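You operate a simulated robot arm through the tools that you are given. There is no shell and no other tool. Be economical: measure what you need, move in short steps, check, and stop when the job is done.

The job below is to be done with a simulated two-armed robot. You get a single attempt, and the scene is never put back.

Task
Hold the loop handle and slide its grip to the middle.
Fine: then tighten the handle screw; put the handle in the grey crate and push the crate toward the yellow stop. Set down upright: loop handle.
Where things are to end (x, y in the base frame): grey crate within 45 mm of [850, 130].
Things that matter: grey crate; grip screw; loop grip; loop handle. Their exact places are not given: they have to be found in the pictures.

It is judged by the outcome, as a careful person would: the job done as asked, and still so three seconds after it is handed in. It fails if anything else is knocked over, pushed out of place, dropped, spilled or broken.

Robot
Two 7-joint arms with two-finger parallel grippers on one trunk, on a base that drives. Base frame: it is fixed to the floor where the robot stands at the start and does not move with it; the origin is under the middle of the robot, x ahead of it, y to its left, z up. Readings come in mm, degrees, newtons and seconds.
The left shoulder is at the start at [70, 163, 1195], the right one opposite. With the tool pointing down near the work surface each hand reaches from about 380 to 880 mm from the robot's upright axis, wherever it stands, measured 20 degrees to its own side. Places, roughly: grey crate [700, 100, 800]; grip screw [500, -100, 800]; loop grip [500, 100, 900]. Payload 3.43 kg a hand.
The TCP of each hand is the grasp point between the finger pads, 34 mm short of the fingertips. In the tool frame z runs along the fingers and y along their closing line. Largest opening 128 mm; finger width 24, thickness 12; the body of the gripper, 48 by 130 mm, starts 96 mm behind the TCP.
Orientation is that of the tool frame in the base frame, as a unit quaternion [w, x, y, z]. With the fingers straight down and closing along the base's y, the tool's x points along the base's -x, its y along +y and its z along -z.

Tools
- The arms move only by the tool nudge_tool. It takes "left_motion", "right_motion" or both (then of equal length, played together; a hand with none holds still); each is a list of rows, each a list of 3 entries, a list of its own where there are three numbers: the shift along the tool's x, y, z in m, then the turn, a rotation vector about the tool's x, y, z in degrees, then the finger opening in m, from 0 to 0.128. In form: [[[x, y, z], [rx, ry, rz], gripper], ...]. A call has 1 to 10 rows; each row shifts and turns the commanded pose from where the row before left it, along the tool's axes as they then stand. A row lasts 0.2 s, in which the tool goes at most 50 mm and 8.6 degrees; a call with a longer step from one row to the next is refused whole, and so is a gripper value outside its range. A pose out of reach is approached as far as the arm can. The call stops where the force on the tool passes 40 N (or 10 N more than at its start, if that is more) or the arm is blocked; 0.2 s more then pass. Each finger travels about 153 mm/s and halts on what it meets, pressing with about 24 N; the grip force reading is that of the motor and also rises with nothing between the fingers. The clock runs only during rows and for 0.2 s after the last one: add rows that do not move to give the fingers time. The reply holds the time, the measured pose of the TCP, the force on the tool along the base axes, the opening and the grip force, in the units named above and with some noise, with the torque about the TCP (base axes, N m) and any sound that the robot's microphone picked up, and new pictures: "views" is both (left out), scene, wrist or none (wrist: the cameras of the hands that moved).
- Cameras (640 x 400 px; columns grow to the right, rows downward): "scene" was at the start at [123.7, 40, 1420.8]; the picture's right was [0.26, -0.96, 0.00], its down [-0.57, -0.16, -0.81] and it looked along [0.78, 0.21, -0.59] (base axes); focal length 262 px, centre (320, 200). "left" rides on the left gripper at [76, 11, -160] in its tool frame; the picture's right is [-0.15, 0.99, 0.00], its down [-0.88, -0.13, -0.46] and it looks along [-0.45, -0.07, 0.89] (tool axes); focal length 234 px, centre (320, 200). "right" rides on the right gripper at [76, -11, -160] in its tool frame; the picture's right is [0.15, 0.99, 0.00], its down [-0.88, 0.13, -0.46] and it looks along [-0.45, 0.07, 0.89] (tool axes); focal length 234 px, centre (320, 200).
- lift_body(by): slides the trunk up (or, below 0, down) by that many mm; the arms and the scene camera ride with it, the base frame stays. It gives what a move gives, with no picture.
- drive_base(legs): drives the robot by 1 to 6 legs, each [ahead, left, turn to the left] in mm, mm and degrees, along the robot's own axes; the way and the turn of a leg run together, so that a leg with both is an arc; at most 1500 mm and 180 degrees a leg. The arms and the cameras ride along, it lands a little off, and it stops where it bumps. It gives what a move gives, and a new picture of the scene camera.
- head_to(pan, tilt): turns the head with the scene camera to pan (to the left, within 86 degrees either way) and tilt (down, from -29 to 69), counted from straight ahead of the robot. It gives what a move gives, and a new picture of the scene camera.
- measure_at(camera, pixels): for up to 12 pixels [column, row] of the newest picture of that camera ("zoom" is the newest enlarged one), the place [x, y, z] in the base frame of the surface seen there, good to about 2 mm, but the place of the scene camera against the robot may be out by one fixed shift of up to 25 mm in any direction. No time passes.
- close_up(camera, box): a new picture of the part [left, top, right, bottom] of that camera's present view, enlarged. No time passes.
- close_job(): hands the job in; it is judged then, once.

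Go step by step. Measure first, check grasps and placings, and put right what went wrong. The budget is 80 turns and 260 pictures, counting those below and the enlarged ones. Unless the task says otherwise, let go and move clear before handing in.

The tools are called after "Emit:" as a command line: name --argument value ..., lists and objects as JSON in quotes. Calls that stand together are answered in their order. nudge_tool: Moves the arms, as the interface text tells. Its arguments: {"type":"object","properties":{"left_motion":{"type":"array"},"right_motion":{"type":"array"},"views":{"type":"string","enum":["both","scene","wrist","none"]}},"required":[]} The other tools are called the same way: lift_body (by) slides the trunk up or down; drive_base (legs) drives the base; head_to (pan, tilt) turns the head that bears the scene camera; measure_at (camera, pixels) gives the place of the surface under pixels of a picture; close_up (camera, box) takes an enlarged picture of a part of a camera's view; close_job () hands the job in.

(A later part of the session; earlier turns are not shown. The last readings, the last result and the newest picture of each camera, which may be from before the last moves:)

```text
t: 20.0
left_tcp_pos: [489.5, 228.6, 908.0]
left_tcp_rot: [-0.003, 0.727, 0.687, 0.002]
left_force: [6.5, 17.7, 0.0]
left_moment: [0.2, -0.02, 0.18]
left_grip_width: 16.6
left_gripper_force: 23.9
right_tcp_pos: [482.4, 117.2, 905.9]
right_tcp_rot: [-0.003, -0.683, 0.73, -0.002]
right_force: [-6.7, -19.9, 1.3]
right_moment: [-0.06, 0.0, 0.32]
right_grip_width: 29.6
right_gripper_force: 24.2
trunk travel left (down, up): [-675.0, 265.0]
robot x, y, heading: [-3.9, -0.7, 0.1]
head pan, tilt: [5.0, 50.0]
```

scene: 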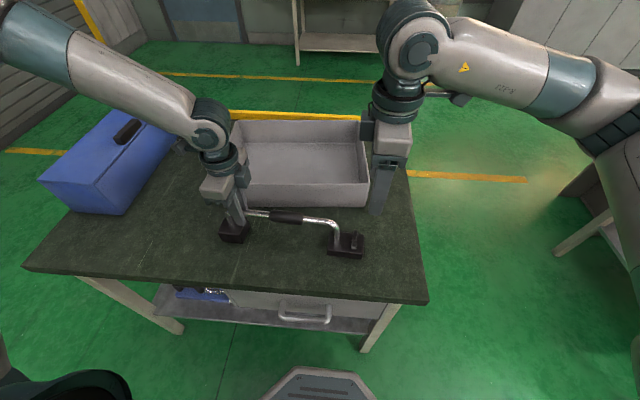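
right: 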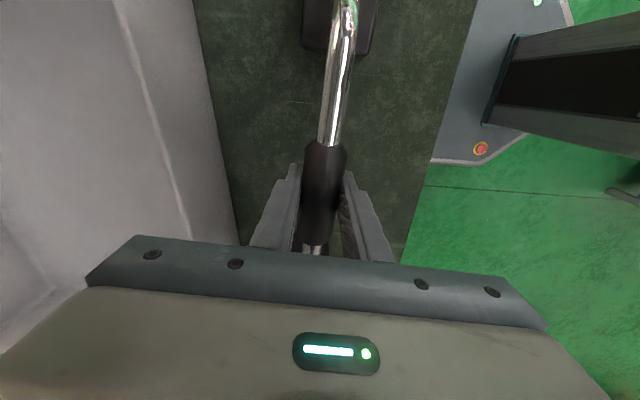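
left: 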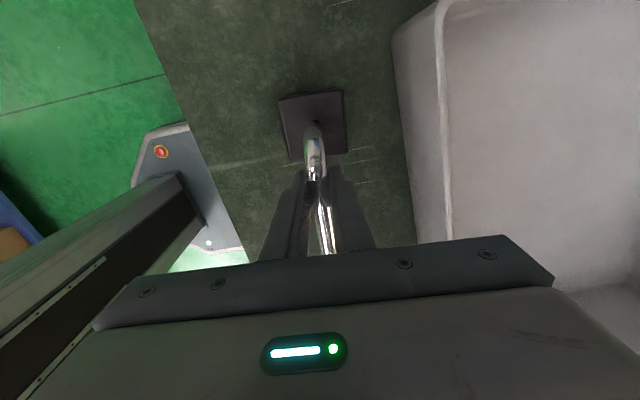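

Resistance starts at the same spot every time, about 12 mm short of the middle, and the left fingers slip on the bar at about 20 N. I'll brace the handle with the left hand against the outer side of the left leg so I can push harder.

Emit:
nudge_tool --left_motion '[[[0, 0, 0], [0, 0, 0], 0.04], [[0, 0, 0], [0, 0, 0], 0.04], [[0, 0, -0.045], [0, 0, 0], 0.04], [[0, 0, -0.02], [0, 0, 0], 0.0], [[0.03, 0.001, 0], [0, 0, 0], 0.0], [[0.035, 0.001, 0], [0, 0, 0], 0.0], [[0, 0, 0.04], [0, 0, 0], 0.0], [[0, 0, 0.035], [0, 0, 0], 0.0]]' --right_motion '[[[0.005, 0, 0], [0, 0, 0], 0.0], [[0.003, 0, 0], [0, 0, 0], 0.0], [[0, 0, 0], [0, 0, 0], 0.0], [[0, 0, 0], [0, 0, 0], 0.0], [[0, 0, 0], [0, 0, 0], 0.0], [[0, 0, 0], [0, 0, 0], 0.0], [[0, 0, 0], [0, 0, 0], 0.0], [[0, 0, 0], [0, 0, 0], 0.0]]' --views "both"

```text
t: 21.8
left_tcp_pos: [495.4, 295.0, 899.0]
left_tcp_rot: [-0.001, 0.727, 0.686, 0.002]
left_force: [0.0, -0.9, 0.3]
left_moment: [0.01, 0.01, -0.01]
left_grip_width: 0.1
left_gripper_force: 23.9
right_tcp_pos: [482.8, 109.6, 905.1]
right_tcp_rot: [-0.003, -0.683, 0.73, -0.002]
right_force: [-0.9, -0.1, -0.1]
right_moment: [0.33, -0.12, 0.08]
right_grip_width: 29.2
right_gripper_force: 24.4
trunk travel left (down, up): [-675.0, 265.0]
robot x, y, heading: [0.2, -0.9, -0.1]
head pan, tilt: [5.0, 50.0]
```

scene: 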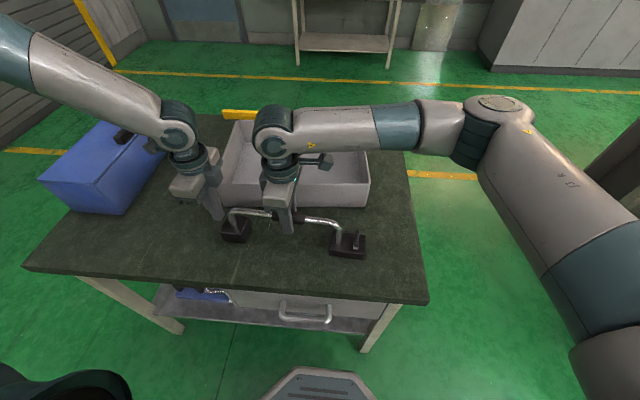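
right: 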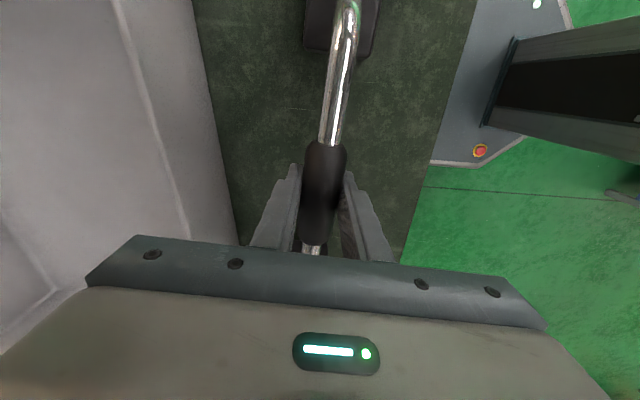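
left: 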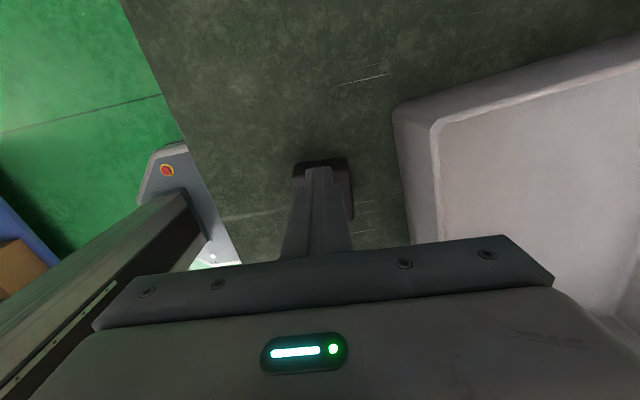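

Emit:
nudge_tool --left_motion '[[[-0.004, 0, 0], [0, 0, 0], 0.0], [[-0.004, 0, 0], [0, 0, 0], 0.0], [[-0.003, 0, 0], [0, 0, 0], 0.0]]' --views "none"

Emit:
close_up --camera "scene" --box '[180, 190, 350, 296]'

```text
t: 22.6
left_tcp_pos: [494.2, 282.6, 899.3]
left_tcp_rot: [0.0, 0.727, 0.686, 0.003]
left_force: [0.3, -0.3, 0.4]
left_moment: [0.03, 0.01, -0.01]
left_grip_width: 0.0
left_gripper_force: 24.6
right_tcp_pos: [482.6, 112.2, 904.8]
right_tcp_rot: [-0.003, -0.683, 0.73, -0.002]
right_force: [1.2, -1.1, 0.8]
right_moment: [0.03, 0.0, 0.0]
right_grip_width: 29.0
right_gripper_force: 23.8
trunk travel left (down, up): [-675.0, 265.0]
robot x, y, heading: [-2.4, -2.8, -0.2]
head pan, tilt: [5.0, 50.0]
```

```text
3.76 times, centred on (265, 243) of scene
```

zoom: 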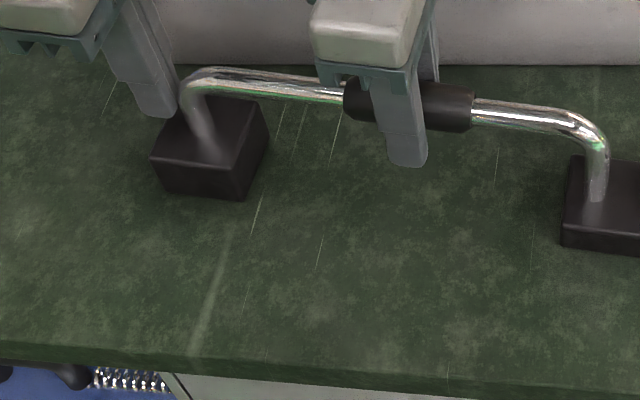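

Emit:
measure_at --camera "zoom" --pixels '[[205, 125], [200, 105], [597, 180], [597, 165], [346, 95], [342, 92], [470, 110], [476, 112], [250, 85], [300, 92], [550, 118], [500, 112]]'

Emit:
nudge_tool --left_motion '[[[-0.003, 0, 0], [0, 0, 0], 0.0], [[-0.002, 0, 0], [0, 0, 0], 0.0]]' --views "none"

```text
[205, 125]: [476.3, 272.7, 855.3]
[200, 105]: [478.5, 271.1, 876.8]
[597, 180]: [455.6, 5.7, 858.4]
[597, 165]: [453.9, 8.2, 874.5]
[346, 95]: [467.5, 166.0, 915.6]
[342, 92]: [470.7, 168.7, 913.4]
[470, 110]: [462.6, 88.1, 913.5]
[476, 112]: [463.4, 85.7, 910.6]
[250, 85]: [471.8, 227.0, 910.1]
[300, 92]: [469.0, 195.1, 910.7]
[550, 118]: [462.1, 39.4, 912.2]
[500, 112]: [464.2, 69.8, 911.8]
```

```text
t: 23.2
left_tcp_pos: [494.6, 280.5, 898.4]
left_tcp_rot: [-0.003, 0.727, 0.686, 0.003]
left_force: [2.7, 14.5, -0.7]
left_moment: [0.03, 0.02, 0.01]
left_grip_width: 0.1
left_gripper_force: 23.5
right_tcp_pos: [483.1, 109.1, 905.1]
right_tcp_rot: [-0.003, -0.682, 0.731, -0.003]
right_force: [-1.8, -11.3, 3.4]
right_moment: [0.03, 0.01, 0.16]
right_grip_width: 28.9
right_gripper_force: 24.2
trunk travel left (down, up): [-675.0, 265.0]
robot x, y, heading: [-1.6, 1.2, -0.1]
head pan, tilt: [5.0, 50.0]
```

The left hand now braces the leg (14 N). I'll push the grip +y in small steps and watch whether it passes the resistance.

Emit:
nudge_tool --right_motion '[[[-0.003, 0, 0], [0, 0, 0], 0.0], [[-0.003, 0, 0], [0, 0, 0], 0.0], [[-0.003, 0, 0], [0, 0, 0], 0.0]]' --views "wrist"

Emit:
close_up --camera "scene" --box '[180, 190, 350, 296]'

```text
t: 24.0
left_tcp_pos: [494.2, 278.0, 898.0]
left_tcp_rot: [-0.003, 0.728, 0.686, 0.002]
left_force: [2.5, 22.3, -0.1]
left_moment: [0.1, -0.14, -0.03]
left_grip_width: 0.2
left_gripper_force: 24.1
right_tcp_pos: [481.8, 118.2, 905.1]
right_tcp_rot: [-0.004, -0.683, 0.731, -0.003]
right_force: [-3.2, -20.8, 0.3]
right_moment: [-0.03, -0.01, 0.21]
right_grip_width: 29.3
right_gripper_force: 24.0
trunk travel left (down, up): [-675.0, 265.0]
robot x, y, heading: [-4.3, -0.2, 0.1]
head pan, tilt: [5.0, 50.0]
```

right: 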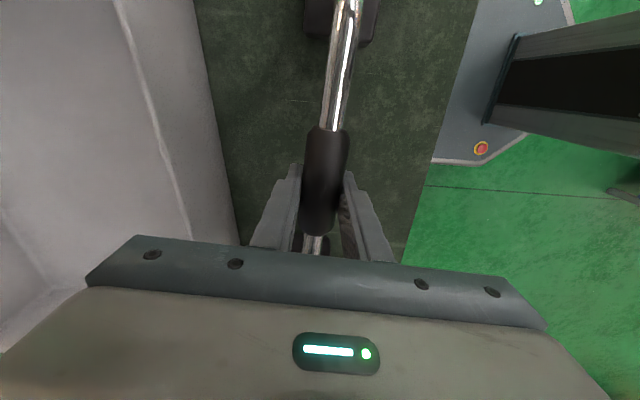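

```text
3.76 times, centred on (265, 243) of scene
```

zoom: 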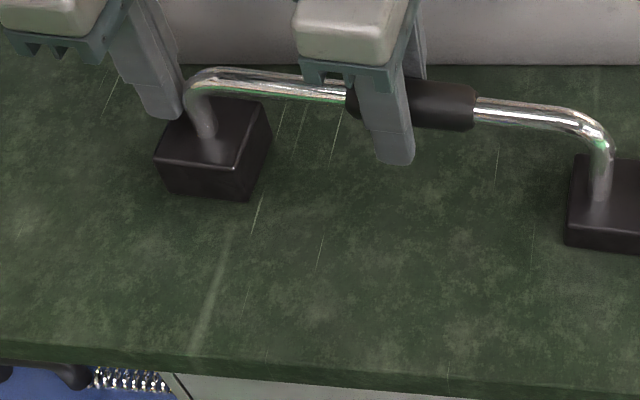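

The right fingers slip on the grip at about 20 N. I'll instead straddle the bar with the fingers just behind the grip and push on its end face.

Emit:
nudge_tool --right_motion '[[[0, 0, 0], [0, 0, 0], 0.05], [[0, 0, 0], [0, 0, 0], 0.05], [[0.03, 0, 0], [0, 0, 0], 0.05], [[0.035, 0, 0], [0, 0, 0], 0.05], [[0, 0.001, 0], [0, 0, 0], 0.021], [[0, 0, 0], [0, 0, 0], 0.021], [[0, 0, 0], [0, 0, 0], 0.021]]' --views "wrist"

Emit:
close_up --camera "scene" --box '[200, 190, 370, 296]'

```text
t: 25.6
left_tcp_pos: [493.5, 278.5, 898.9]
left_tcp_rot: [-0.001, 0.727, 0.686, 0.002]
left_force: [0.3, 0.5, -0.7]
left_moment: [-0.01, 0.03, -0.03]
left_grip_width: 0.0
left_gripper_force: 24.1
right_tcp_pos: [478.3, 54.7, 905.6]
right_tcp_rot: [-0.003, -0.682, 0.731, -0.002]
right_force: [-0.2, -0.3, -0.1]
right_moment: [0.02, 0.02, -0.02]
right_grip_width: 20.9
right_gripper_force: 0.0
trunk travel left (down, up): [-675.0, 265.0]
robot x, y, heading: [-1.5, 2.0, 0.0]
head pan, tilt: [5.0, 50.0]
```

right: 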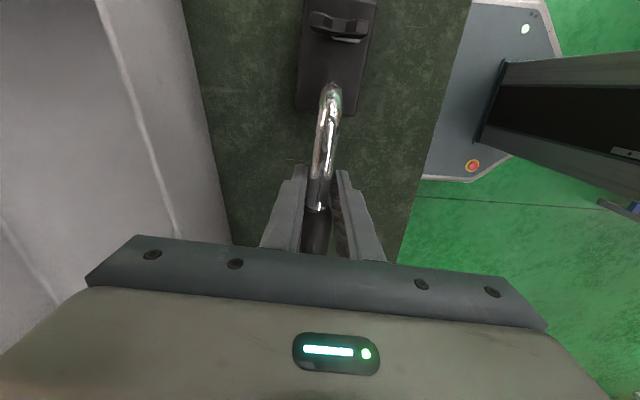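

```text
3.76 times, centred on (285, 243) of scene
```

zoom: 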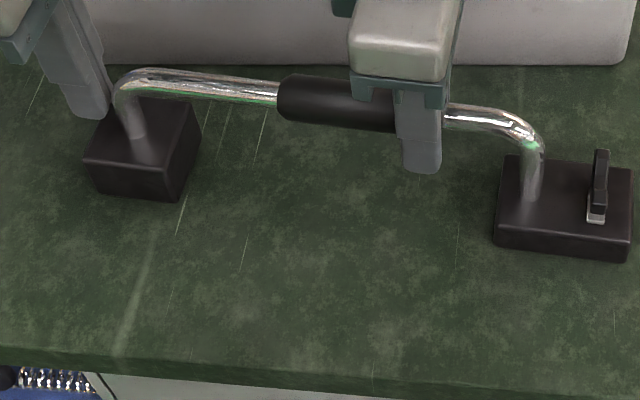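

Emit:
nudge_tool --right_motion '[[[-0.003, 0, 0], [0, 0, 0], 0.021], [[-0.003, 0, 0], [0, 0, 0], 0.021], [[-0.003, 0, 0], [0, 0, 0], 0.021], [[-0.003, 0, 0], [0, 0, 0], 0.021], [[-0.003, 0, 0], [0, 0, 0], 0.021], [[-0.003, 0, 0], [0, 0, 0], 0.021]]' --views "wrist"

Emit:
close_up --camera "scene" --box '[200, 190, 370, 296]'

```text
t: 27.1
left_tcp_pos: [494.2, 280.0, 897.6]
left_tcp_rot: [-0.004, 0.727, 0.687, 0.005]
left_force: [0.6, 6.9, 0.8]
left_moment: [0.03, 0.04, -0.02]
left_grip_width: 0.0
left_gripper_force: 23.6
right_tcp_pos: [478.8, 67.3, 906.0]
right_tcp_rot: [-0.006, -0.682, 0.731, -0.006]
right_force: [-3.0, -7.1, 4.8]
right_moment: [-0.19, -0.01, 0.0]
right_grip_width: 26.8
right_gripper_force: 24.4
trunk travel left (down, up): [-675.0, 265.0]
robot x, y, heading: [1.3, -0.1, -0.2]
head pan, tilt: [5.0, 50.0]
stopped in row 6 (right hand): the force on the tool passed its limit (the readings are from after the stop); the commanded pose is now the measured one
```

right: 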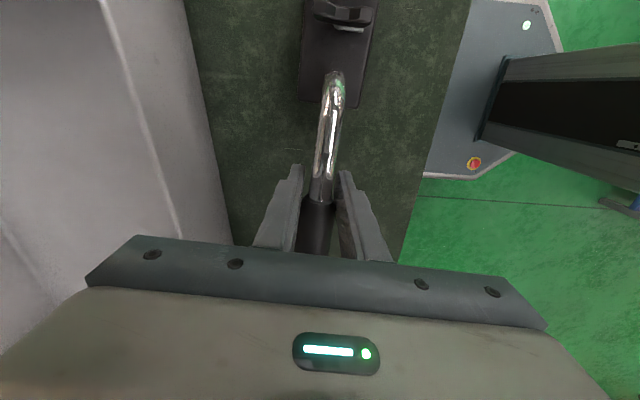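

```text
3.76 times, centred on (285, 243) of scene
```

zoom: 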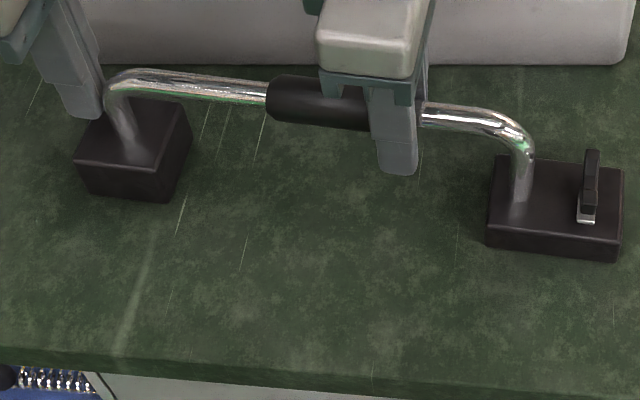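

Even at 40 N on the end face the grip doesn't move relative to the handle, so this is its stop. Counting both feet (outer edges about y -80 and 285 originally, midpoint ≈ 102, grip centre ≈ 105), the grip is at the handle's middle. Next, the left hand re-grips the bar and the right hand goes over the screw.

Emit:
nudge_tool --left_motion '[[[0.01, 0, 0], [0, 0, 0], 0.0], [[0, 0, -0.045], [0, 0, 0], 0.0], [[0, 0, -0.03], [0, 0, 0], 0.0], [[-0.04, 0, 0], [0, 0, 0], 0.05], [[-0.04, 0, 0], [0, 0, 0], 0.05], [[0, 0, 0.04], [0, 0, 0], 0.05], [[0, 0, 0.025], [0, 0, 0], 0.05], [[0, 0, 0], [0, 0, 0], 0.02], [[0, 0, 0], [0, 0, 0], 0.0], [[0, 0, 0], [0, 0, 0], 0.0]]' --right_motion '[[[0, 0, 0], [0, 0, 0], 0.06], [[0, 0, -0.045], [0, 0, 0], 0.06], [[0, 0, -0.045], [0, 0, 0], 0.06], [[0.045, 0, -0.02], [0, 0, 0], 0.06], [[0.045, 0, -0.02], [0, 0, 0], 0.06], [[0.04, 0, -0.01], [0, 0, 0], 0.06], [[0, 0, 0], [0, 0, 8.6], 0.06], [[0, 0, 0], [0, 0, 8.6], 0.06], [[0, 0, 0], [0, 0, 8.6], 0.06], [[0, 0, 0], [0, 0, 8.6], 0.06]]' --views "none"

Emit:
nudge_tool --right_motion '[[[0.01, 0, 0], [0, 0, 8.6], 0.04], [[0.01, 0, 0], [0, 0, 8.6], 0.04], [[0.01, 0, 0], [0, 0, 8.6], 0.04], [[0.01, 0, 0], [0, 0, 8.6], 0.04], [[0.01, 0, 0], [0, 0, 8.6], 0.04], [[0.01, 0, 0], [0, 0, 8.6], 0.04]]' --views "both"

```text
t: 29.3
left_tcp_pos: [489.9, 209.2, 907.8]
left_tcp_rot: [-0.003, 0.727, 0.686, 0.004]
left_force: [-2.0, 0.3, -1.0]
left_moment: [-0.25, 0.09, -0.39]
left_grip_width: 16.7
left_gripper_force: 23.5
right_tcp_pos: [470.7, -58.3, 1046.9]
right_tcp_rot: [-0.004, -0.435, 0.901, -0.006]
right_force: [-0.5, -0.2, 0.2]
right_moment: [0.01, 0.01, 0.0]
right_grip_width: 60.2
right_gripper_force: 0.1
trunk travel left (down, up): [-675.0, 265.0]
robot x, y, heading: [3.1, -2.7, 0.0]
head pan, tilt: [5.0, 50.0]
```

```text
t: 30.7
left_tcp_pos: [489.8, 209.4, 906.7]
left_tcp_rot: [-0.004, 0.727, 0.687, 0.004]
left_force: [-1.8, 0.9, -0.3]
left_moment: [0.12, 0.04, -0.26]
left_grip_width: 16.9
left_gripper_force: 24.1
right_tcp_pos: [421.1, -88.0, 1047.7]
right_tcp_rot: [-0.002, 0.001, 1.0, -0.008]
right_force: [-0.4, -0.8, -0.5]
right_moment: [0.01, 0.0, -0.01]
right_grip_width: 39.8
right_gripper_force: 0.0
trunk travel left (down, up): [-675.0, 265.0]
robot x, y, heading: [-0.9, -0.9, 0.1]
head pan, tilt: [5.0, 50.0]
```

scene: 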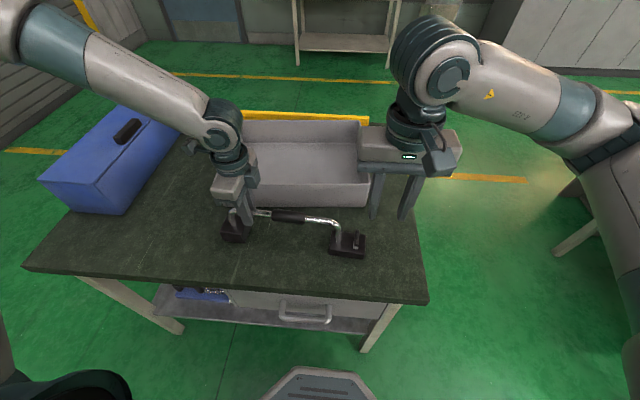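
right: 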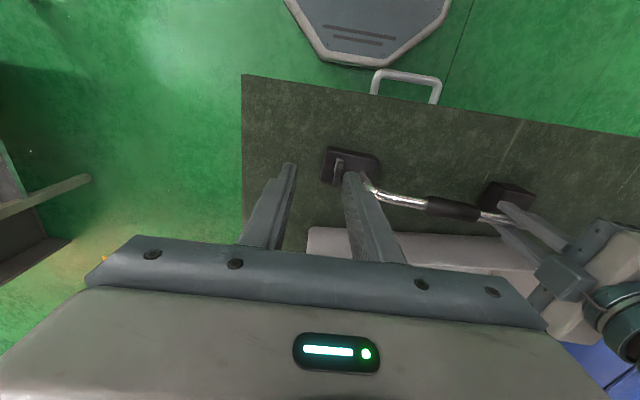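

Emit:
close_up --camera "right" --box '[310, 135, 406, 195]'

Emit:
measure_at --camera "zoom" --pixels '[[185, 190], [170, 250], [160, 295], [190, 175], [205, 190], [105, 80], [440, 150], [75, 320]]'

```text
6.67 times, centred on (358, 165) of right
```

zoom: 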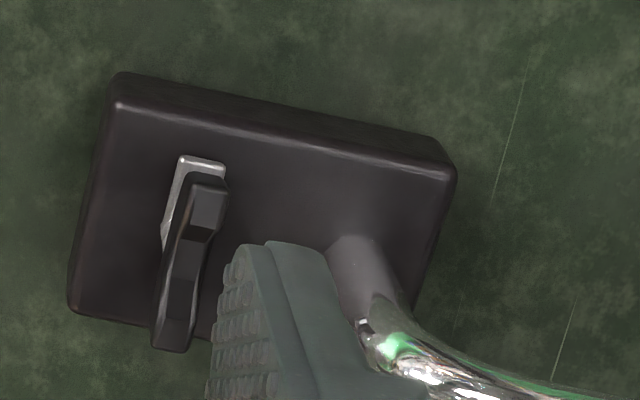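

```text
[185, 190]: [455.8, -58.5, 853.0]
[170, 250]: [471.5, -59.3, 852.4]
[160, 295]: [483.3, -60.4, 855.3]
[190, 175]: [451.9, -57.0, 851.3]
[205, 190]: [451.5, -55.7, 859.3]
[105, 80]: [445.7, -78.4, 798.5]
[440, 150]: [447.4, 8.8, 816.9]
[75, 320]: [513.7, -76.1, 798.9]
```

The wing is centred near (471, -57.5), running along x at z up to 860. I'll align the right gripper with it (rotate 3.7°) and lower over the wing with a narrow opening.

Emit:
nudge_tool --right_motion '[[[0, 0, 0], [0, 0, 3.7], 0.036], [[-0.024, 0.0168, 0.03], [0, 0, 0], 0.036], [[-0.024, 0.0168, 0.03], [0, 0, 0], 0.036], [[0, 0, 0.035], [0, 0, 0], 0.036], [[0, 0, 0.02], [0, 0, 0], 0.036]]' --views "both"

Emit:
close_up --camera "scene" --box '[310, 200, 390, 270]'

```text
t: 31.9
left_tcp_pos: [489.8, 209.7, 907.8]
left_tcp_rot: [-0.003, 0.727, 0.687, 0.004]
left_force: [0.3, 1.1, 0.2]
left_moment: [-0.12, -0.07, -0.13]
left_grip_width: 16.6
left_gripper_force: 24.5
right_tcp_pos: [470.3, -58.4, 930.5]
right_tcp_rot: [-0.002, 0.033, 0.999, -0.008]
right_force: [-0.1, 0.4, -0.1]
right_moment: [0.0, 0.0, 0.0]
right_grip_width: 36.2
right_gripper_force: 0.0
trunk travel left (down, up): [-675.0, 265.0]
robot x, y, heading: [0.5, -0.4, 0.0]
head pan, tilt: [5.0, 50.0]
```

scene: 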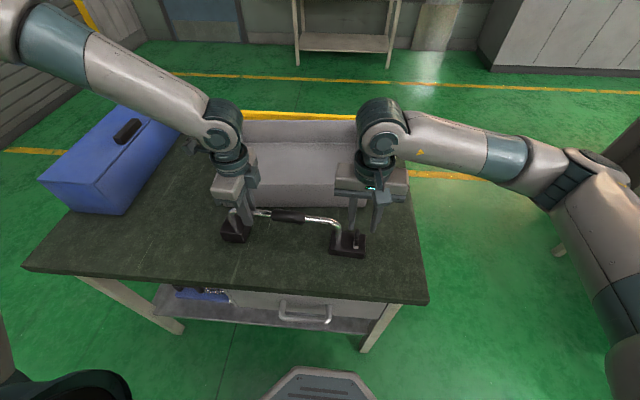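
right: 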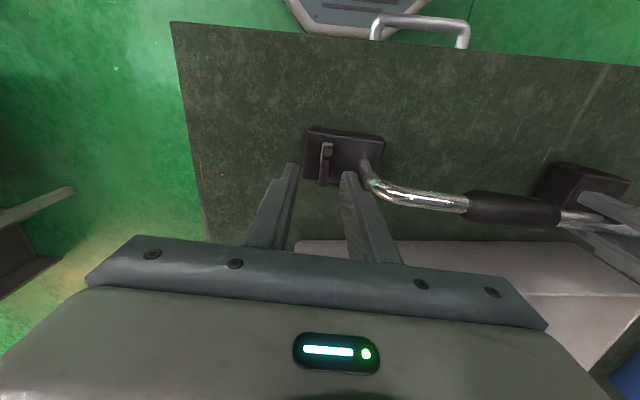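

```text
5.71 times, centred on (350, 235) of scene
```

zoom: 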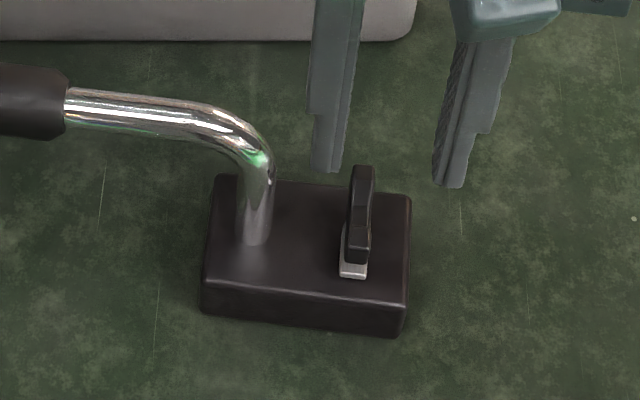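

Emit:
measure_at --camera "right" --pixels '[[327, 146], [325, 160], [323, 180], [330, 150]]'

Emit:
nudge_tool --right_motion '[[[0, 0, 0.025], [0, 0, 0], 0.036], [[0, 0, 0.02], [0, 0, 0], 0.036], [[0, 0, 0.012], [0, 0, 0], 0.036]]' --views "wrist"

Emit:
close_up --camera "scene" --box '[310, 200, 390, 270]'

```text
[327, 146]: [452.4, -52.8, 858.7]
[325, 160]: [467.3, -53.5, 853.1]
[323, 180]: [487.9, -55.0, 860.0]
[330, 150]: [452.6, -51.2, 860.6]
```

```text
t: 32.7
left_tcp_pos: [489.9, 208.9, 907.6]
left_tcp_rot: [-0.004, 0.727, 0.687, 0.004]
left_force: [-0.3, 0.0, -0.6]
left_moment: [-0.13, -0.03, -0.16]
left_grip_width: 16.7
left_gripper_force: 24.1
right_tcp_pos: [469.6, -59.3, 874.6]
right_tcp_rot: [-0.002, 0.032, 0.999, -0.007]
right_force: [0.0, -0.6, 0.5]
right_moment: [0.01, 0.04, -0.03]
right_grip_width: 36.0
right_gripper_force: 0.0
trunk travel left (down, up): [-675.0, 265.0]
robot x, y, heading: [-2.3, 0.1, 0.1]
head pan, tilt: [5.0, 50.0]
```

right: 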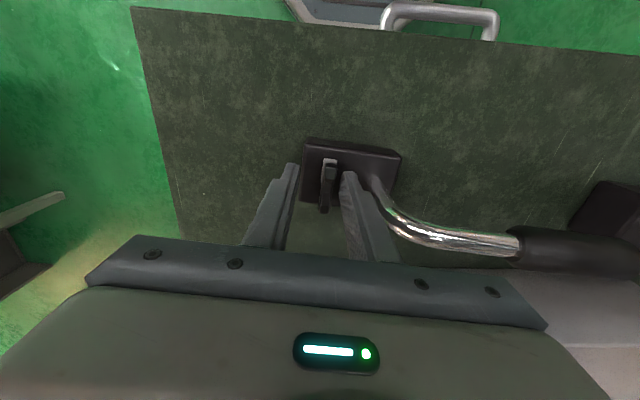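

```text
5.71 times, centred on (350, 235) of scene
```

zoom: 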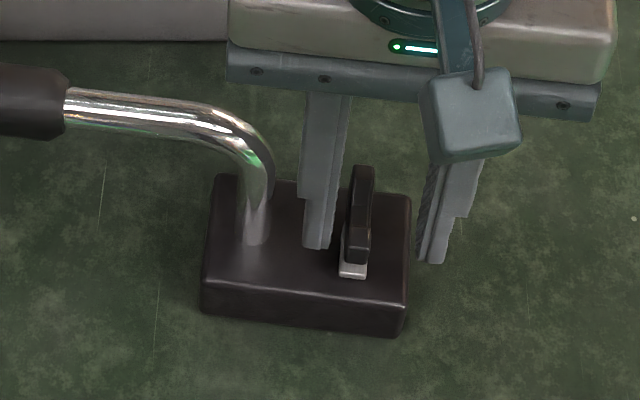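

The wing is slightly toward the +y finger (wing y ≈ -54). I'll shift 5 mm, lower 3 mm and close.

Emit:
nudge_tool --right_motion '[[[-0.001, 0.005, 0.002], [0, 0, 0], 0.036], [[0, 0, 0.002], [0, 0, 0], 0.025], [[0, 0, 0], [0, 0, 0], 0.015], [[0, 0, 0], [0, 0, 0], 0.005], [[0, 0, 0], [0, 0, 0], 0.0]]' --views "wrist"

Emit:
close_up --camera "scene" --box '[310, 200, 390, 270]'

```text
t: 33.9
left_tcp_pos: [490.6, 209.5, 907.3]
left_tcp_rot: [-0.003, 0.727, 0.687, 0.003]
left_force: [-1.8, -11.6, 0.6]
left_moment: [0.02, 0.04, -0.17]
left_grip_width: 16.6
left_gripper_force: 23.7
right_tcp_pos: [472.0, -54.5, 869.6]
right_tcp_rot: [-0.001, 0.031, 0.999, -0.006]
right_force: [2.0, 11.5, 1.4]
right_moment: [0.7, -0.05, 0.04]
right_grip_width: 9.8
right_gripper_force: 24.0
trunk travel left (down, up): [-675.0, 265.0]
robot x, y, heading: [0.5, 2.4, 0.0]
head pan, tilt: [5.0, 50.0]
```

right: 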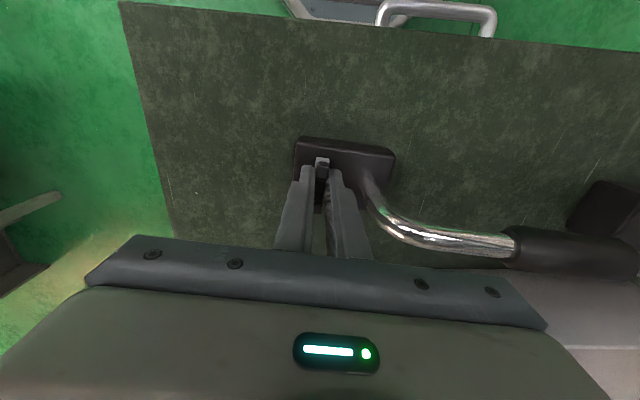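

```text
5.71 times, centred on (350, 235) of scene
```

zoom: 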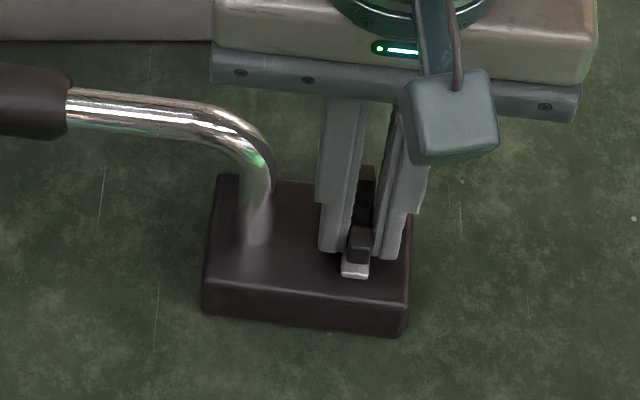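

The wing is gripped (9.8 mm) with some sideways force. I'll relieve it by 2 mm and turn clockwise, watching the torque.

Emit:
nudge_tool --right_motion '[[[0, 0.002, 0], [0, 0, 0], 0.0], [[0, 0, 0], [0, 0, 6], 0.0], [[0, 0, 0], [0, 0, 6], 0.0], [[0, 0, 0], [0, 0, 6], 0.0], [[0, 0, 0], [0, 0, 6], 0.0]]' --views "wrist"

Emit:
close_up --camera "scene" --box '[310, 200, 390, 270]'

```text
t: 35.1
left_tcp_pos: [490.2, 209.7, 908.2]
left_tcp_rot: [-0.004, 0.727, 0.686, 0.004]
left_force: [-0.7, -12.3, -0.1]
left_moment: [0.03, 0.03, -0.19]
left_grip_width: 16.7
left_gripper_force: 24.0
right_tcp_pos: [470.7, -52.1, 870.1]
right_tcp_rot: [0.0, 0.239, 0.971, -0.007]
right_force: [2.1, 12.1, 1.6]
right_moment: [0.86, 0.04, -0.01]
right_grip_width: 9.9
right_gripper_force: 23.9
trunk travel left (down, up): [-675.0, 265.0]
robot x, y, heading: [-2.6, -2.2, 0.0]
head pan, tilt: [5.0, 50.0]
```

right: 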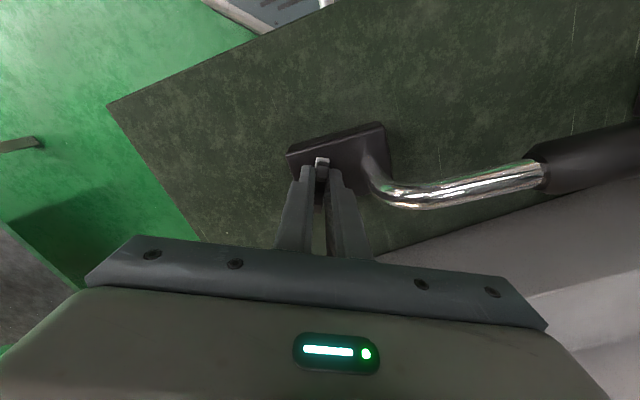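

```text
5.71 times, centred on (350, 235) of scene
```

zoom: 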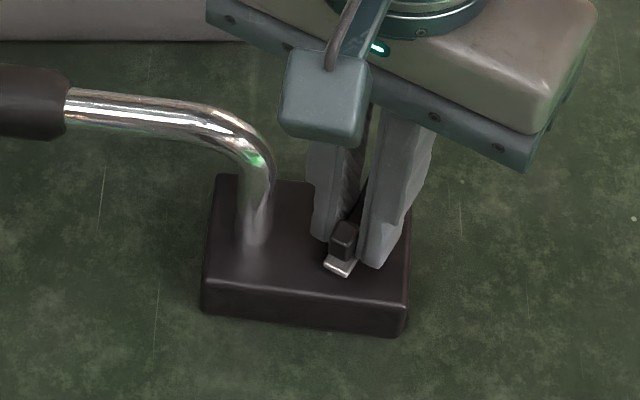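

The screw and its pointer turn with the gripper at almost no torque. I'll keep turning clockwise.

Emit:
nudge_tool --right_motion '[[[0, 0, 0], [0, 0, 7.5], 0.0], [[0, 0, 0], [0, 0, 7.5], 0.0], [[0, 0, 0], [0, 0, 7.5], 0.0], [[0, 0, 0], [0, 0, 7.5], 0.0], [[0, 0, 0], [0, 0, 7.5], 0.0]]' --views "none"

Emit:
nudge_tool --right_motion '[[[0, 0, 0], [0, 0, 7.5], 0.0], [[0, 0, 0], [0, 0, 7.5], 0.0], [[0, 0, 0], [0, 0, 7.5], 0.0], [[0, 0, 0], [0, 0, 7.5], 0.0]]' --views "wrist"

Emit:
close_up --camera "scene" --box '[310, 200, 390, 270]'

```text
t: 36.3
left_tcp_pos: [490.7, 208.4, 907.7]
left_tcp_rot: [-0.003, 0.727, 0.686, 0.003]
left_force: [-2.5, -18.1, 1.1]
left_moment: [0.02, 0.05, -0.41]
left_grip_width: 16.6
left_gripper_force: 23.5
right_tcp_pos: [471.5, -52.5, 871.1]
right_tcp_rot: [0.002, 0.54, 0.842, -0.006]
right_force: [2.9, 20.1, 1.7]
right_moment: [0.91, -0.2, 0.02]
right_grip_width: 9.7
right_gripper_force: 24.5
trunk travel left (down, up): [-675.0, 265.0]
robot x, y, heading: [0.5, 4.5, -0.1]
head pan, tilt: [5.0, 50.0]
```

```text
t: 37.3
left_tcp_pos: [489.4, 209.7, 907.6]
left_tcp_rot: [-0.004, 0.727, 0.687, 0.003]
left_force: [-2.1, -17.1, -0.3]
left_moment: [0.02, -0.04, -0.55]
left_grip_width: 16.7
left_gripper_force: 24.1
right_tcp_pos: [470.5, -53.6, 870.9]
right_tcp_rot: [0.005, 0.738, 0.674, -0.006]
right_force: [1.4, 17.5, 0.3]
right_moment: [0.49, -0.09, 0.57]
right_grip_width: 9.7
right_gripper_force: 23.5
trunk travel left (down, up): [-675.0, 265.0]
robot x, y, heading: [1.1, -2.0, 0.0]
head pan, tilt: [5.0, 50.0]
```

right: 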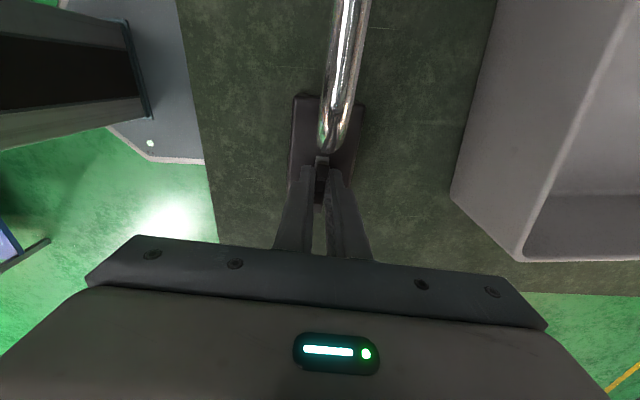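

```text
5.71 times, centred on (350, 235) of scene
```

zoom: 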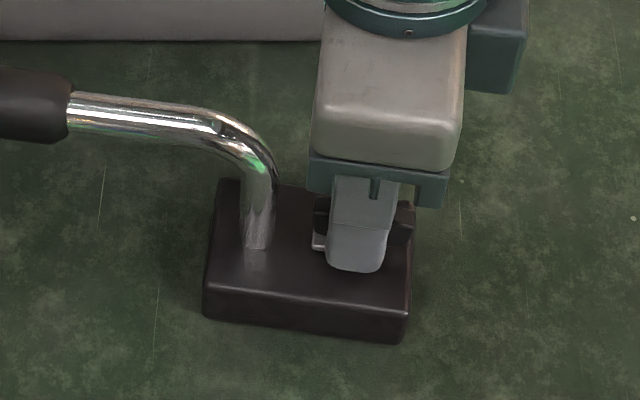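

Turned about 91°, and a resisting torque of +0.57 N·m has just appeared. I'll relieve the side force and continue in small steps.

Emit:
nudge_tool --right_motion '[[[0.002, 0, 0], [0, 0, 3], 0.0], [[0.001, 0, 0], [0, 0, 3], 0.0]]' --views "none"

Emit:
nudge_tool --right_motion '[[[0, 0, 0], [0, 0, 4], 0.0], [[0, 0, 0], [0, 0, 4], 0.0]]' --views "wrist"

Emit:
close_up --camera "scene" --box '[310, 200, 390, 270]'

```text
t: 37.9
left_tcp_pos: [489.6, 209.6, 907.1]
left_tcp_rot: [-0.004, 0.727, 0.687, 0.005]
left_force: [0.5, 3.6, 1.8]
left_moment: [-0.37, 0.0, -0.6]
left_grip_width: 16.7
left_gripper_force: 23.4
right_tcp_pos: [471.6, -51.0, 871.1]
right_tcp_rot: [0.007, 0.773, 0.635, -0.008]
right_force: [-2.1, -6.4, -0.2]
right_moment: [-0.17, -0.23, 0.7]
right_grip_width: 12.1
right_gripper_force: 24.4
trunk travel left (down, up): [-675.0, 265.0]
robot x, y, heading: [1.1, 0.1, 0.2]
head pan, tilt: [5.0, 50.0]
```

```text
t: 38.5
left_tcp_pos: [488.9, 210.3, 908.0]
left_tcp_rot: [-0.005, 0.727, 0.687, 0.005]
left_force: [3.7, 15.7, 3.1]
left_moment: [0.26, -0.08, -0.55]
left_grip_width: 16.8
left_gripper_force: 24.3
right_tcp_pos: [471.6, -51.3, 869.7]
right_tcp_rot: [0.006, 0.816, 0.579, -0.007]
right_force: [-4.2, -17.2, -0.1]
right_moment: [-0.3, -0.25, 0.68]
right_grip_width: 16.1
right_gripper_force: 23.8
trunk travel left (down, up): [-675.0, 265.0]
robot x, y, heading: [0.6, -1.5, 0.4]
head pan, tilt: [5.0, 50.0]
```

right: 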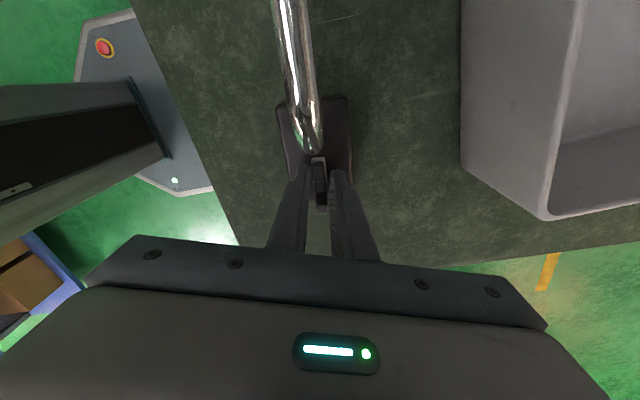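

```text
5.71 times, centred on (350, 235) of scene
```

zoom: 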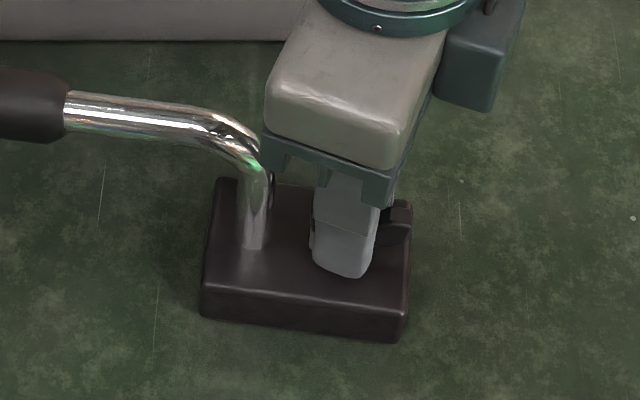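

The fingers now slip over the wing with about 0.7 N·m of resistance, so the screw has reached its end, 90° clockwise. I'll rotate back, release and lift the right hand clear.

Emit:
nudge_tool --right_motion '[[[0, 0, 0], [0, 0, -7], 0.02], [[0, 0, 0], [0, 0, -7], 0.035], [[0, 0, 0], [0, 0, 0], 0.045], [[0, 0, -0.04], [0, 0, 0], 0.045], [[0, 0, -0.045], [0, 0, 0], 0.05], [[-0.03, -0.02, -0.035], [0, 0, 0], 0.05], [[-0.04, -0.02, 0], [0, 0, 0], 0.05]]' --views "both"

Emit:
close_up --camera "scene" --box '[310, 200, 390, 270]'

Emit:
close_up --camera "scene" --box '[205, 100, 397, 220]'

```text
refused: row 6 steps farther than a row can; nothing moved
```

```text
5.71 times, centred on (350, 235) of scene
```

zoom: 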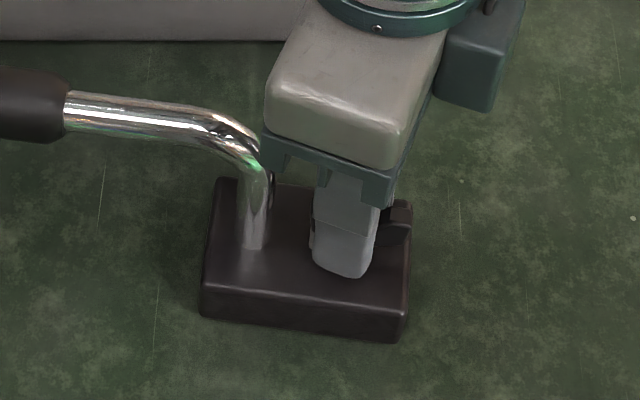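

```text
3.33 times, centred on (301, 160) of scene
```

zoom: 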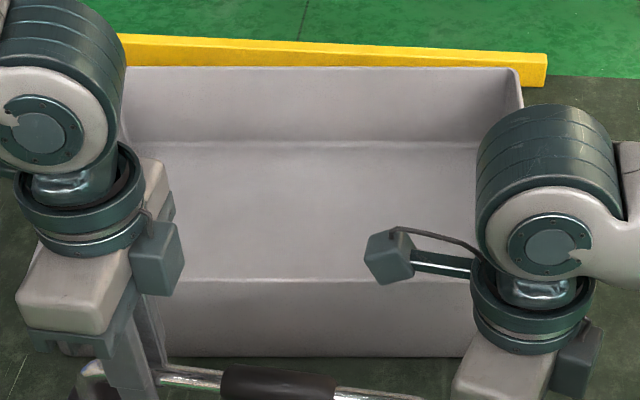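

Emit:
nudge_tool --right_motion '[[[0, 0, 0], [0, 0, -7], 0.02], [[0, 0, 0], [0, 0, -7], 0.035], [[0, 0, 0], [0, 0, 0], 0.045], [[0, 0, -0.04], [0, 0, 0], 0.045], [[0, 0, -0.045], [0, 0, 0], 0.05], [[-0.03, -0.02, -0.03], [0, 0, 0], 0.05], [[-0.04, -0.02, 0], [0, 0, 0], 0.05], [[-0.04, -0.02, 0], [0, 0, 0], 0.05]]' --views "both"

Emit:
close_up --camera "scene" --box '[310, 200, 390, 270]'

Emit:
close_up --camera "scene" --box '[205, 100, 397, 220]'

```text
t: 40.3
left_tcp_pos: [488.6, 209.1, 906.6]
left_tcp_rot: [-0.005, 0.726, 0.688, 0.004]
left_force: [-0.9, 0.9, 0.2]
left_moment: [-0.29, -0.05, -0.14]
left_grip_width: 16.4
left_gripper_force: 24.0
right_tcp_pos: [401.2, -153.4, 987.9]
right_tcp_rot: [0.004, 0.738, 0.675, -0.005]
right_force: [-0.6, -0.3, -0.3]
right_moment: [0.02, -0.03, 0.02]
right_grip_width: 49.8
right_gripper_force: 0.0
trunk travel left (down, up): [-675.0, 265.0]
robot x, y, heading: [-1.1, 0.2, -0.2]
head pan, tilt: [5.0, 50.0]
```

scene: 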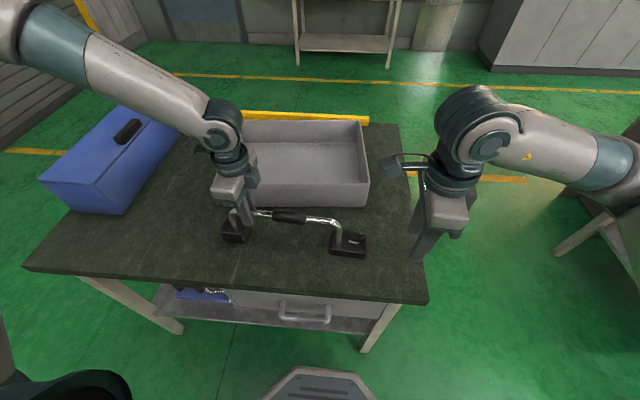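
right: 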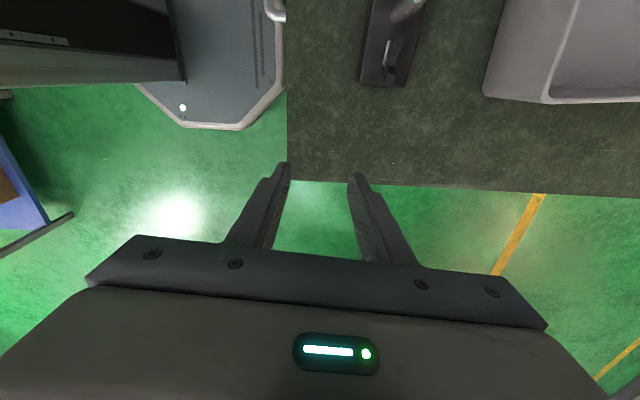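

```text
5.71 times, centred on (350, 235) of scene
```

zoom: 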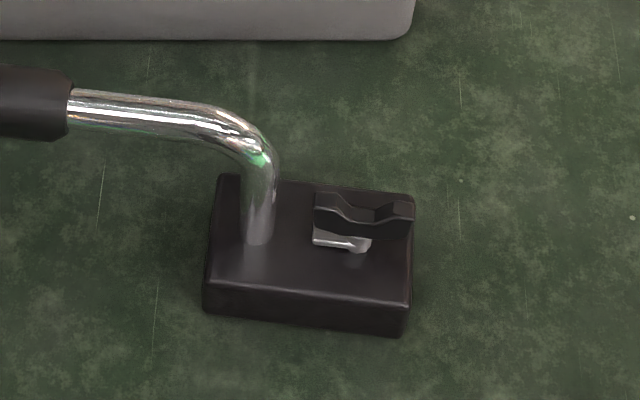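

```text
3.33 times, centred on (301, 160) of scene
```

zoom: 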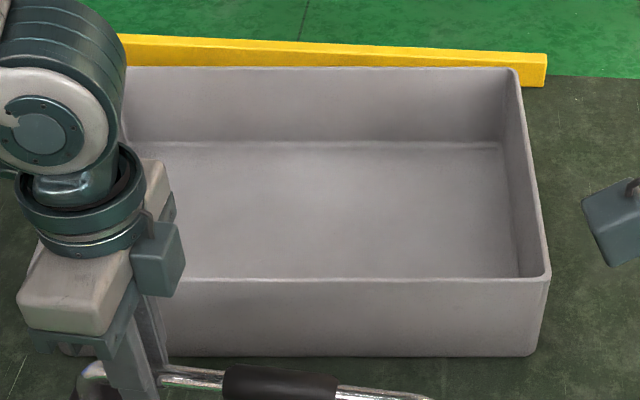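

The wing has turned 90° with its pointer toward the leg. The handle (~365 mm long) fits tightly in the crate, so I'll measure the crate and handle accurately with the wrist cameras.

Emit:
measure_at --camera "zoom" --pixels '[[513, 70], [516, 76], [548, 274], [540, 276], [520, 272], [500, 145], [130, 70], [126, 78], [300, 275], [330, 280], [330, 68], [530, 355]]'

Emit:
measure_at --camera "right" --pixels '[[361, 82], [403, 86], [547, 100], [551, 96], [484, 95], [578, 5], [575, 20]]'

Emit:
close_up --camera "left" --box '[0, 0, 640, 400]'

```text
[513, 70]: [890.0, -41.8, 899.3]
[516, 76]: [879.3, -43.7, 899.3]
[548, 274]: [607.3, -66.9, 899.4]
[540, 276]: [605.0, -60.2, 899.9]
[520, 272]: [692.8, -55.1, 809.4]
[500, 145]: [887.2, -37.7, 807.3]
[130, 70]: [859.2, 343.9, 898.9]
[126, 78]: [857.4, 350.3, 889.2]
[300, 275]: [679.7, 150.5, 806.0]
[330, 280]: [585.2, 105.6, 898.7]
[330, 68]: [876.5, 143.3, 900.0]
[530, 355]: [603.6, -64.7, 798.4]
```

```text
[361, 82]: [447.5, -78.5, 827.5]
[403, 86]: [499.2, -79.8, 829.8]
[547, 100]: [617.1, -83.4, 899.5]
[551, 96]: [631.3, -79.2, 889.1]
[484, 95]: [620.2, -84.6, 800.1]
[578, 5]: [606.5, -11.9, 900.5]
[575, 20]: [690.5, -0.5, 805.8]
```

```text
1.00 times, centred on (320, 200) of left
```

zoom: 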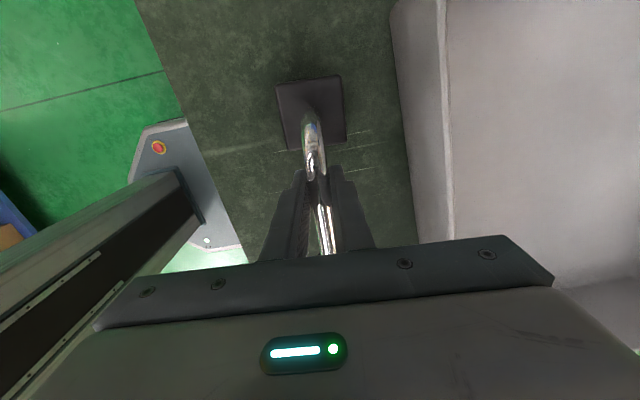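

Emit:
measure_at --camera "zoom" --pixels '[[278, 88], [341, 78], [310, 82], [345, 138], [286, 148], [447, 30], [452, 200], [600, 280], [560, 290], [630, 285], [395, 20], [312, 110]]'

Emit:
close_up --camera "scene" --box '[200, 100, 392, 270]'

```text
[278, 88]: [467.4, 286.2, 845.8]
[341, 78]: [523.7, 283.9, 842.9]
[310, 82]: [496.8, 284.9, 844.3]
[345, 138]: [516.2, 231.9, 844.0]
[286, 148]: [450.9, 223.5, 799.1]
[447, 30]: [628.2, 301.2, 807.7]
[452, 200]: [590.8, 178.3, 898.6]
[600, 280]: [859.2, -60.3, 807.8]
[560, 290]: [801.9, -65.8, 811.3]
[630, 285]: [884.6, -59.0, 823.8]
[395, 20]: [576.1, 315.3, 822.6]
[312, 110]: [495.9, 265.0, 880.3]
```

```text
2.35 times, centred on (296, 185) of scene
```

zoom: 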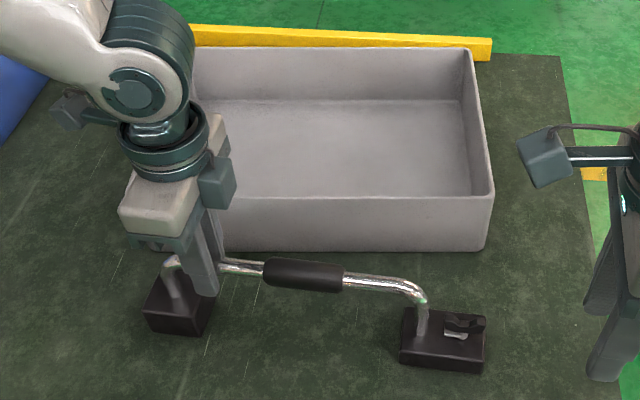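

Emit:
measure_at --camera "zoom" --pixels '[[266, 268], [341, 282], [303, 273], [470, 50], [472, 56], [489, 190], [400, 196], [280, 196], [195, 48], [400, 48], [483, 365], [150, 312]]'

```text
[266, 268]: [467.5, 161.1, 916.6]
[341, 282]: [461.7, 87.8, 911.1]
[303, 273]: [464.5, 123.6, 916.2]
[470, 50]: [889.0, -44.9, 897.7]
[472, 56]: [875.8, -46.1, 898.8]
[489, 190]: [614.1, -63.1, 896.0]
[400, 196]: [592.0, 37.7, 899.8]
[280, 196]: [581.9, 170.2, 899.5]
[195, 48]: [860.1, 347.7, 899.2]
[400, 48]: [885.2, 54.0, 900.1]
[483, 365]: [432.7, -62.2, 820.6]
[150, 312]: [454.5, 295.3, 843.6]
```

The grip centre is near base (482, 108) and the crate centre near (746, 128), with crate yaw +5°. I'll move the left hand onto the grip for a balanced carry and test-lift.

Emit:
nudge_tool --left_motion '[[[0, 0, 0], [0, 0, 0], 0.06], [[0, 0, 0], [0, 0, 0], 0.06], [[0, 0, -0.045], [0, 0, 0], 0.06], [[-0.045, 0, -0.005], [0, 0, 0], 0.06], [[-0.045, 0, 0], [0, 0, 0], 0.06], [[-0.013, 0, 0.02], [0, 0, 0], 0.06], [[0, 0, 0.033], [0, 0, 0], 0.06], [[0, 0, 0], [0, 0, 0], 0.035], [[0, 0, 0], [0, 0, 0], 0.01], [[0, 0, 0], [0, 0, 0], 0.0]]' --views "none"

Emit:
nudge_tool --left_motion '[[[0, 0, -0.01], [0, 0, 0], 0.0], [[0, 0, -0.015], [0, 0, 0], 0.0]]' --views "both"

Emit:
close_up --camera "scene" --box '[200, 100, 392, 270]'

```text
t: 42.5
left_tcp_pos: [473.4, 160.9, 928.6]
left_tcp_rot: [-0.002, 0.727, 0.687, 0.003]
left_force: [2.1, 0.2, 0.6]
left_moment: [0.32, -0.1, -0.05]
left_grip_width: 16.6
left_gripper_force: 23.9
left hand out of reach, approached as far as the arm can: row 5, 6, 7
right_tcp_pos: [402.1, -151.7, 986.7]
right_tcp_rot: [0.004, 0.738, 0.675, -0.007]
right_force: [0.4, 0.1, 0.3]
right_moment: [-0.01, 0.01, 0.03]
right_grip_width: 50.0
right_gripper_force: 0.1
trunk travel left (down, up): [-675.0, 265.0]
robot x, y, heading: [1.2, 0.4, 0.0]
head pan, tilt: [5.0, 50.0]
```

```text
t: 43.1
left_tcp_pos: [472.9, 160.4, 951.5]
left_tcp_rot: [-0.004, 0.727, 0.687, 0.004]
left_force: [0.5, 0.2, -8.0]
left_moment: [0.41, 0.02, -0.01]
left_grip_width: 16.9
left_gripper_force: 24.1
right_tcp_pos: [402.1, -151.5, 987.2]
right_tcp_rot: [0.004, 0.739, 0.674, -0.007]
right_force: [0.9, -0.3, 0.1]
right_moment: [0.0, -0.03, 0.01]
right_grip_width: 50.1
right_gripper_force: 0.0
trunk travel left (down, up): [-675.0, 265.0]
robot x, y, heading: [2.5, -1.3, -0.0]
head pan, tilt: [5.0, 50.0]
```

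scene: 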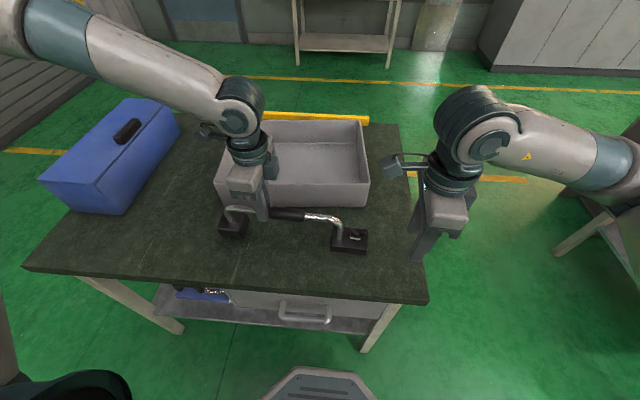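
left: 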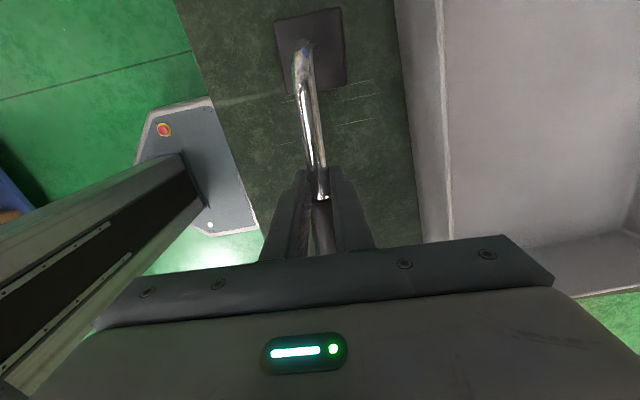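

```text
2.35 times, centred on (296, 185) of scene
```

zoom: 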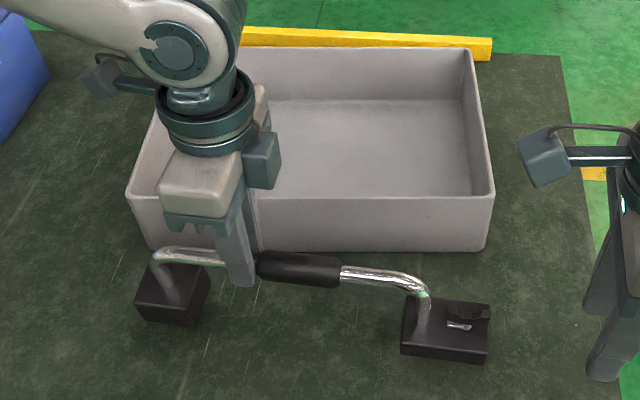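

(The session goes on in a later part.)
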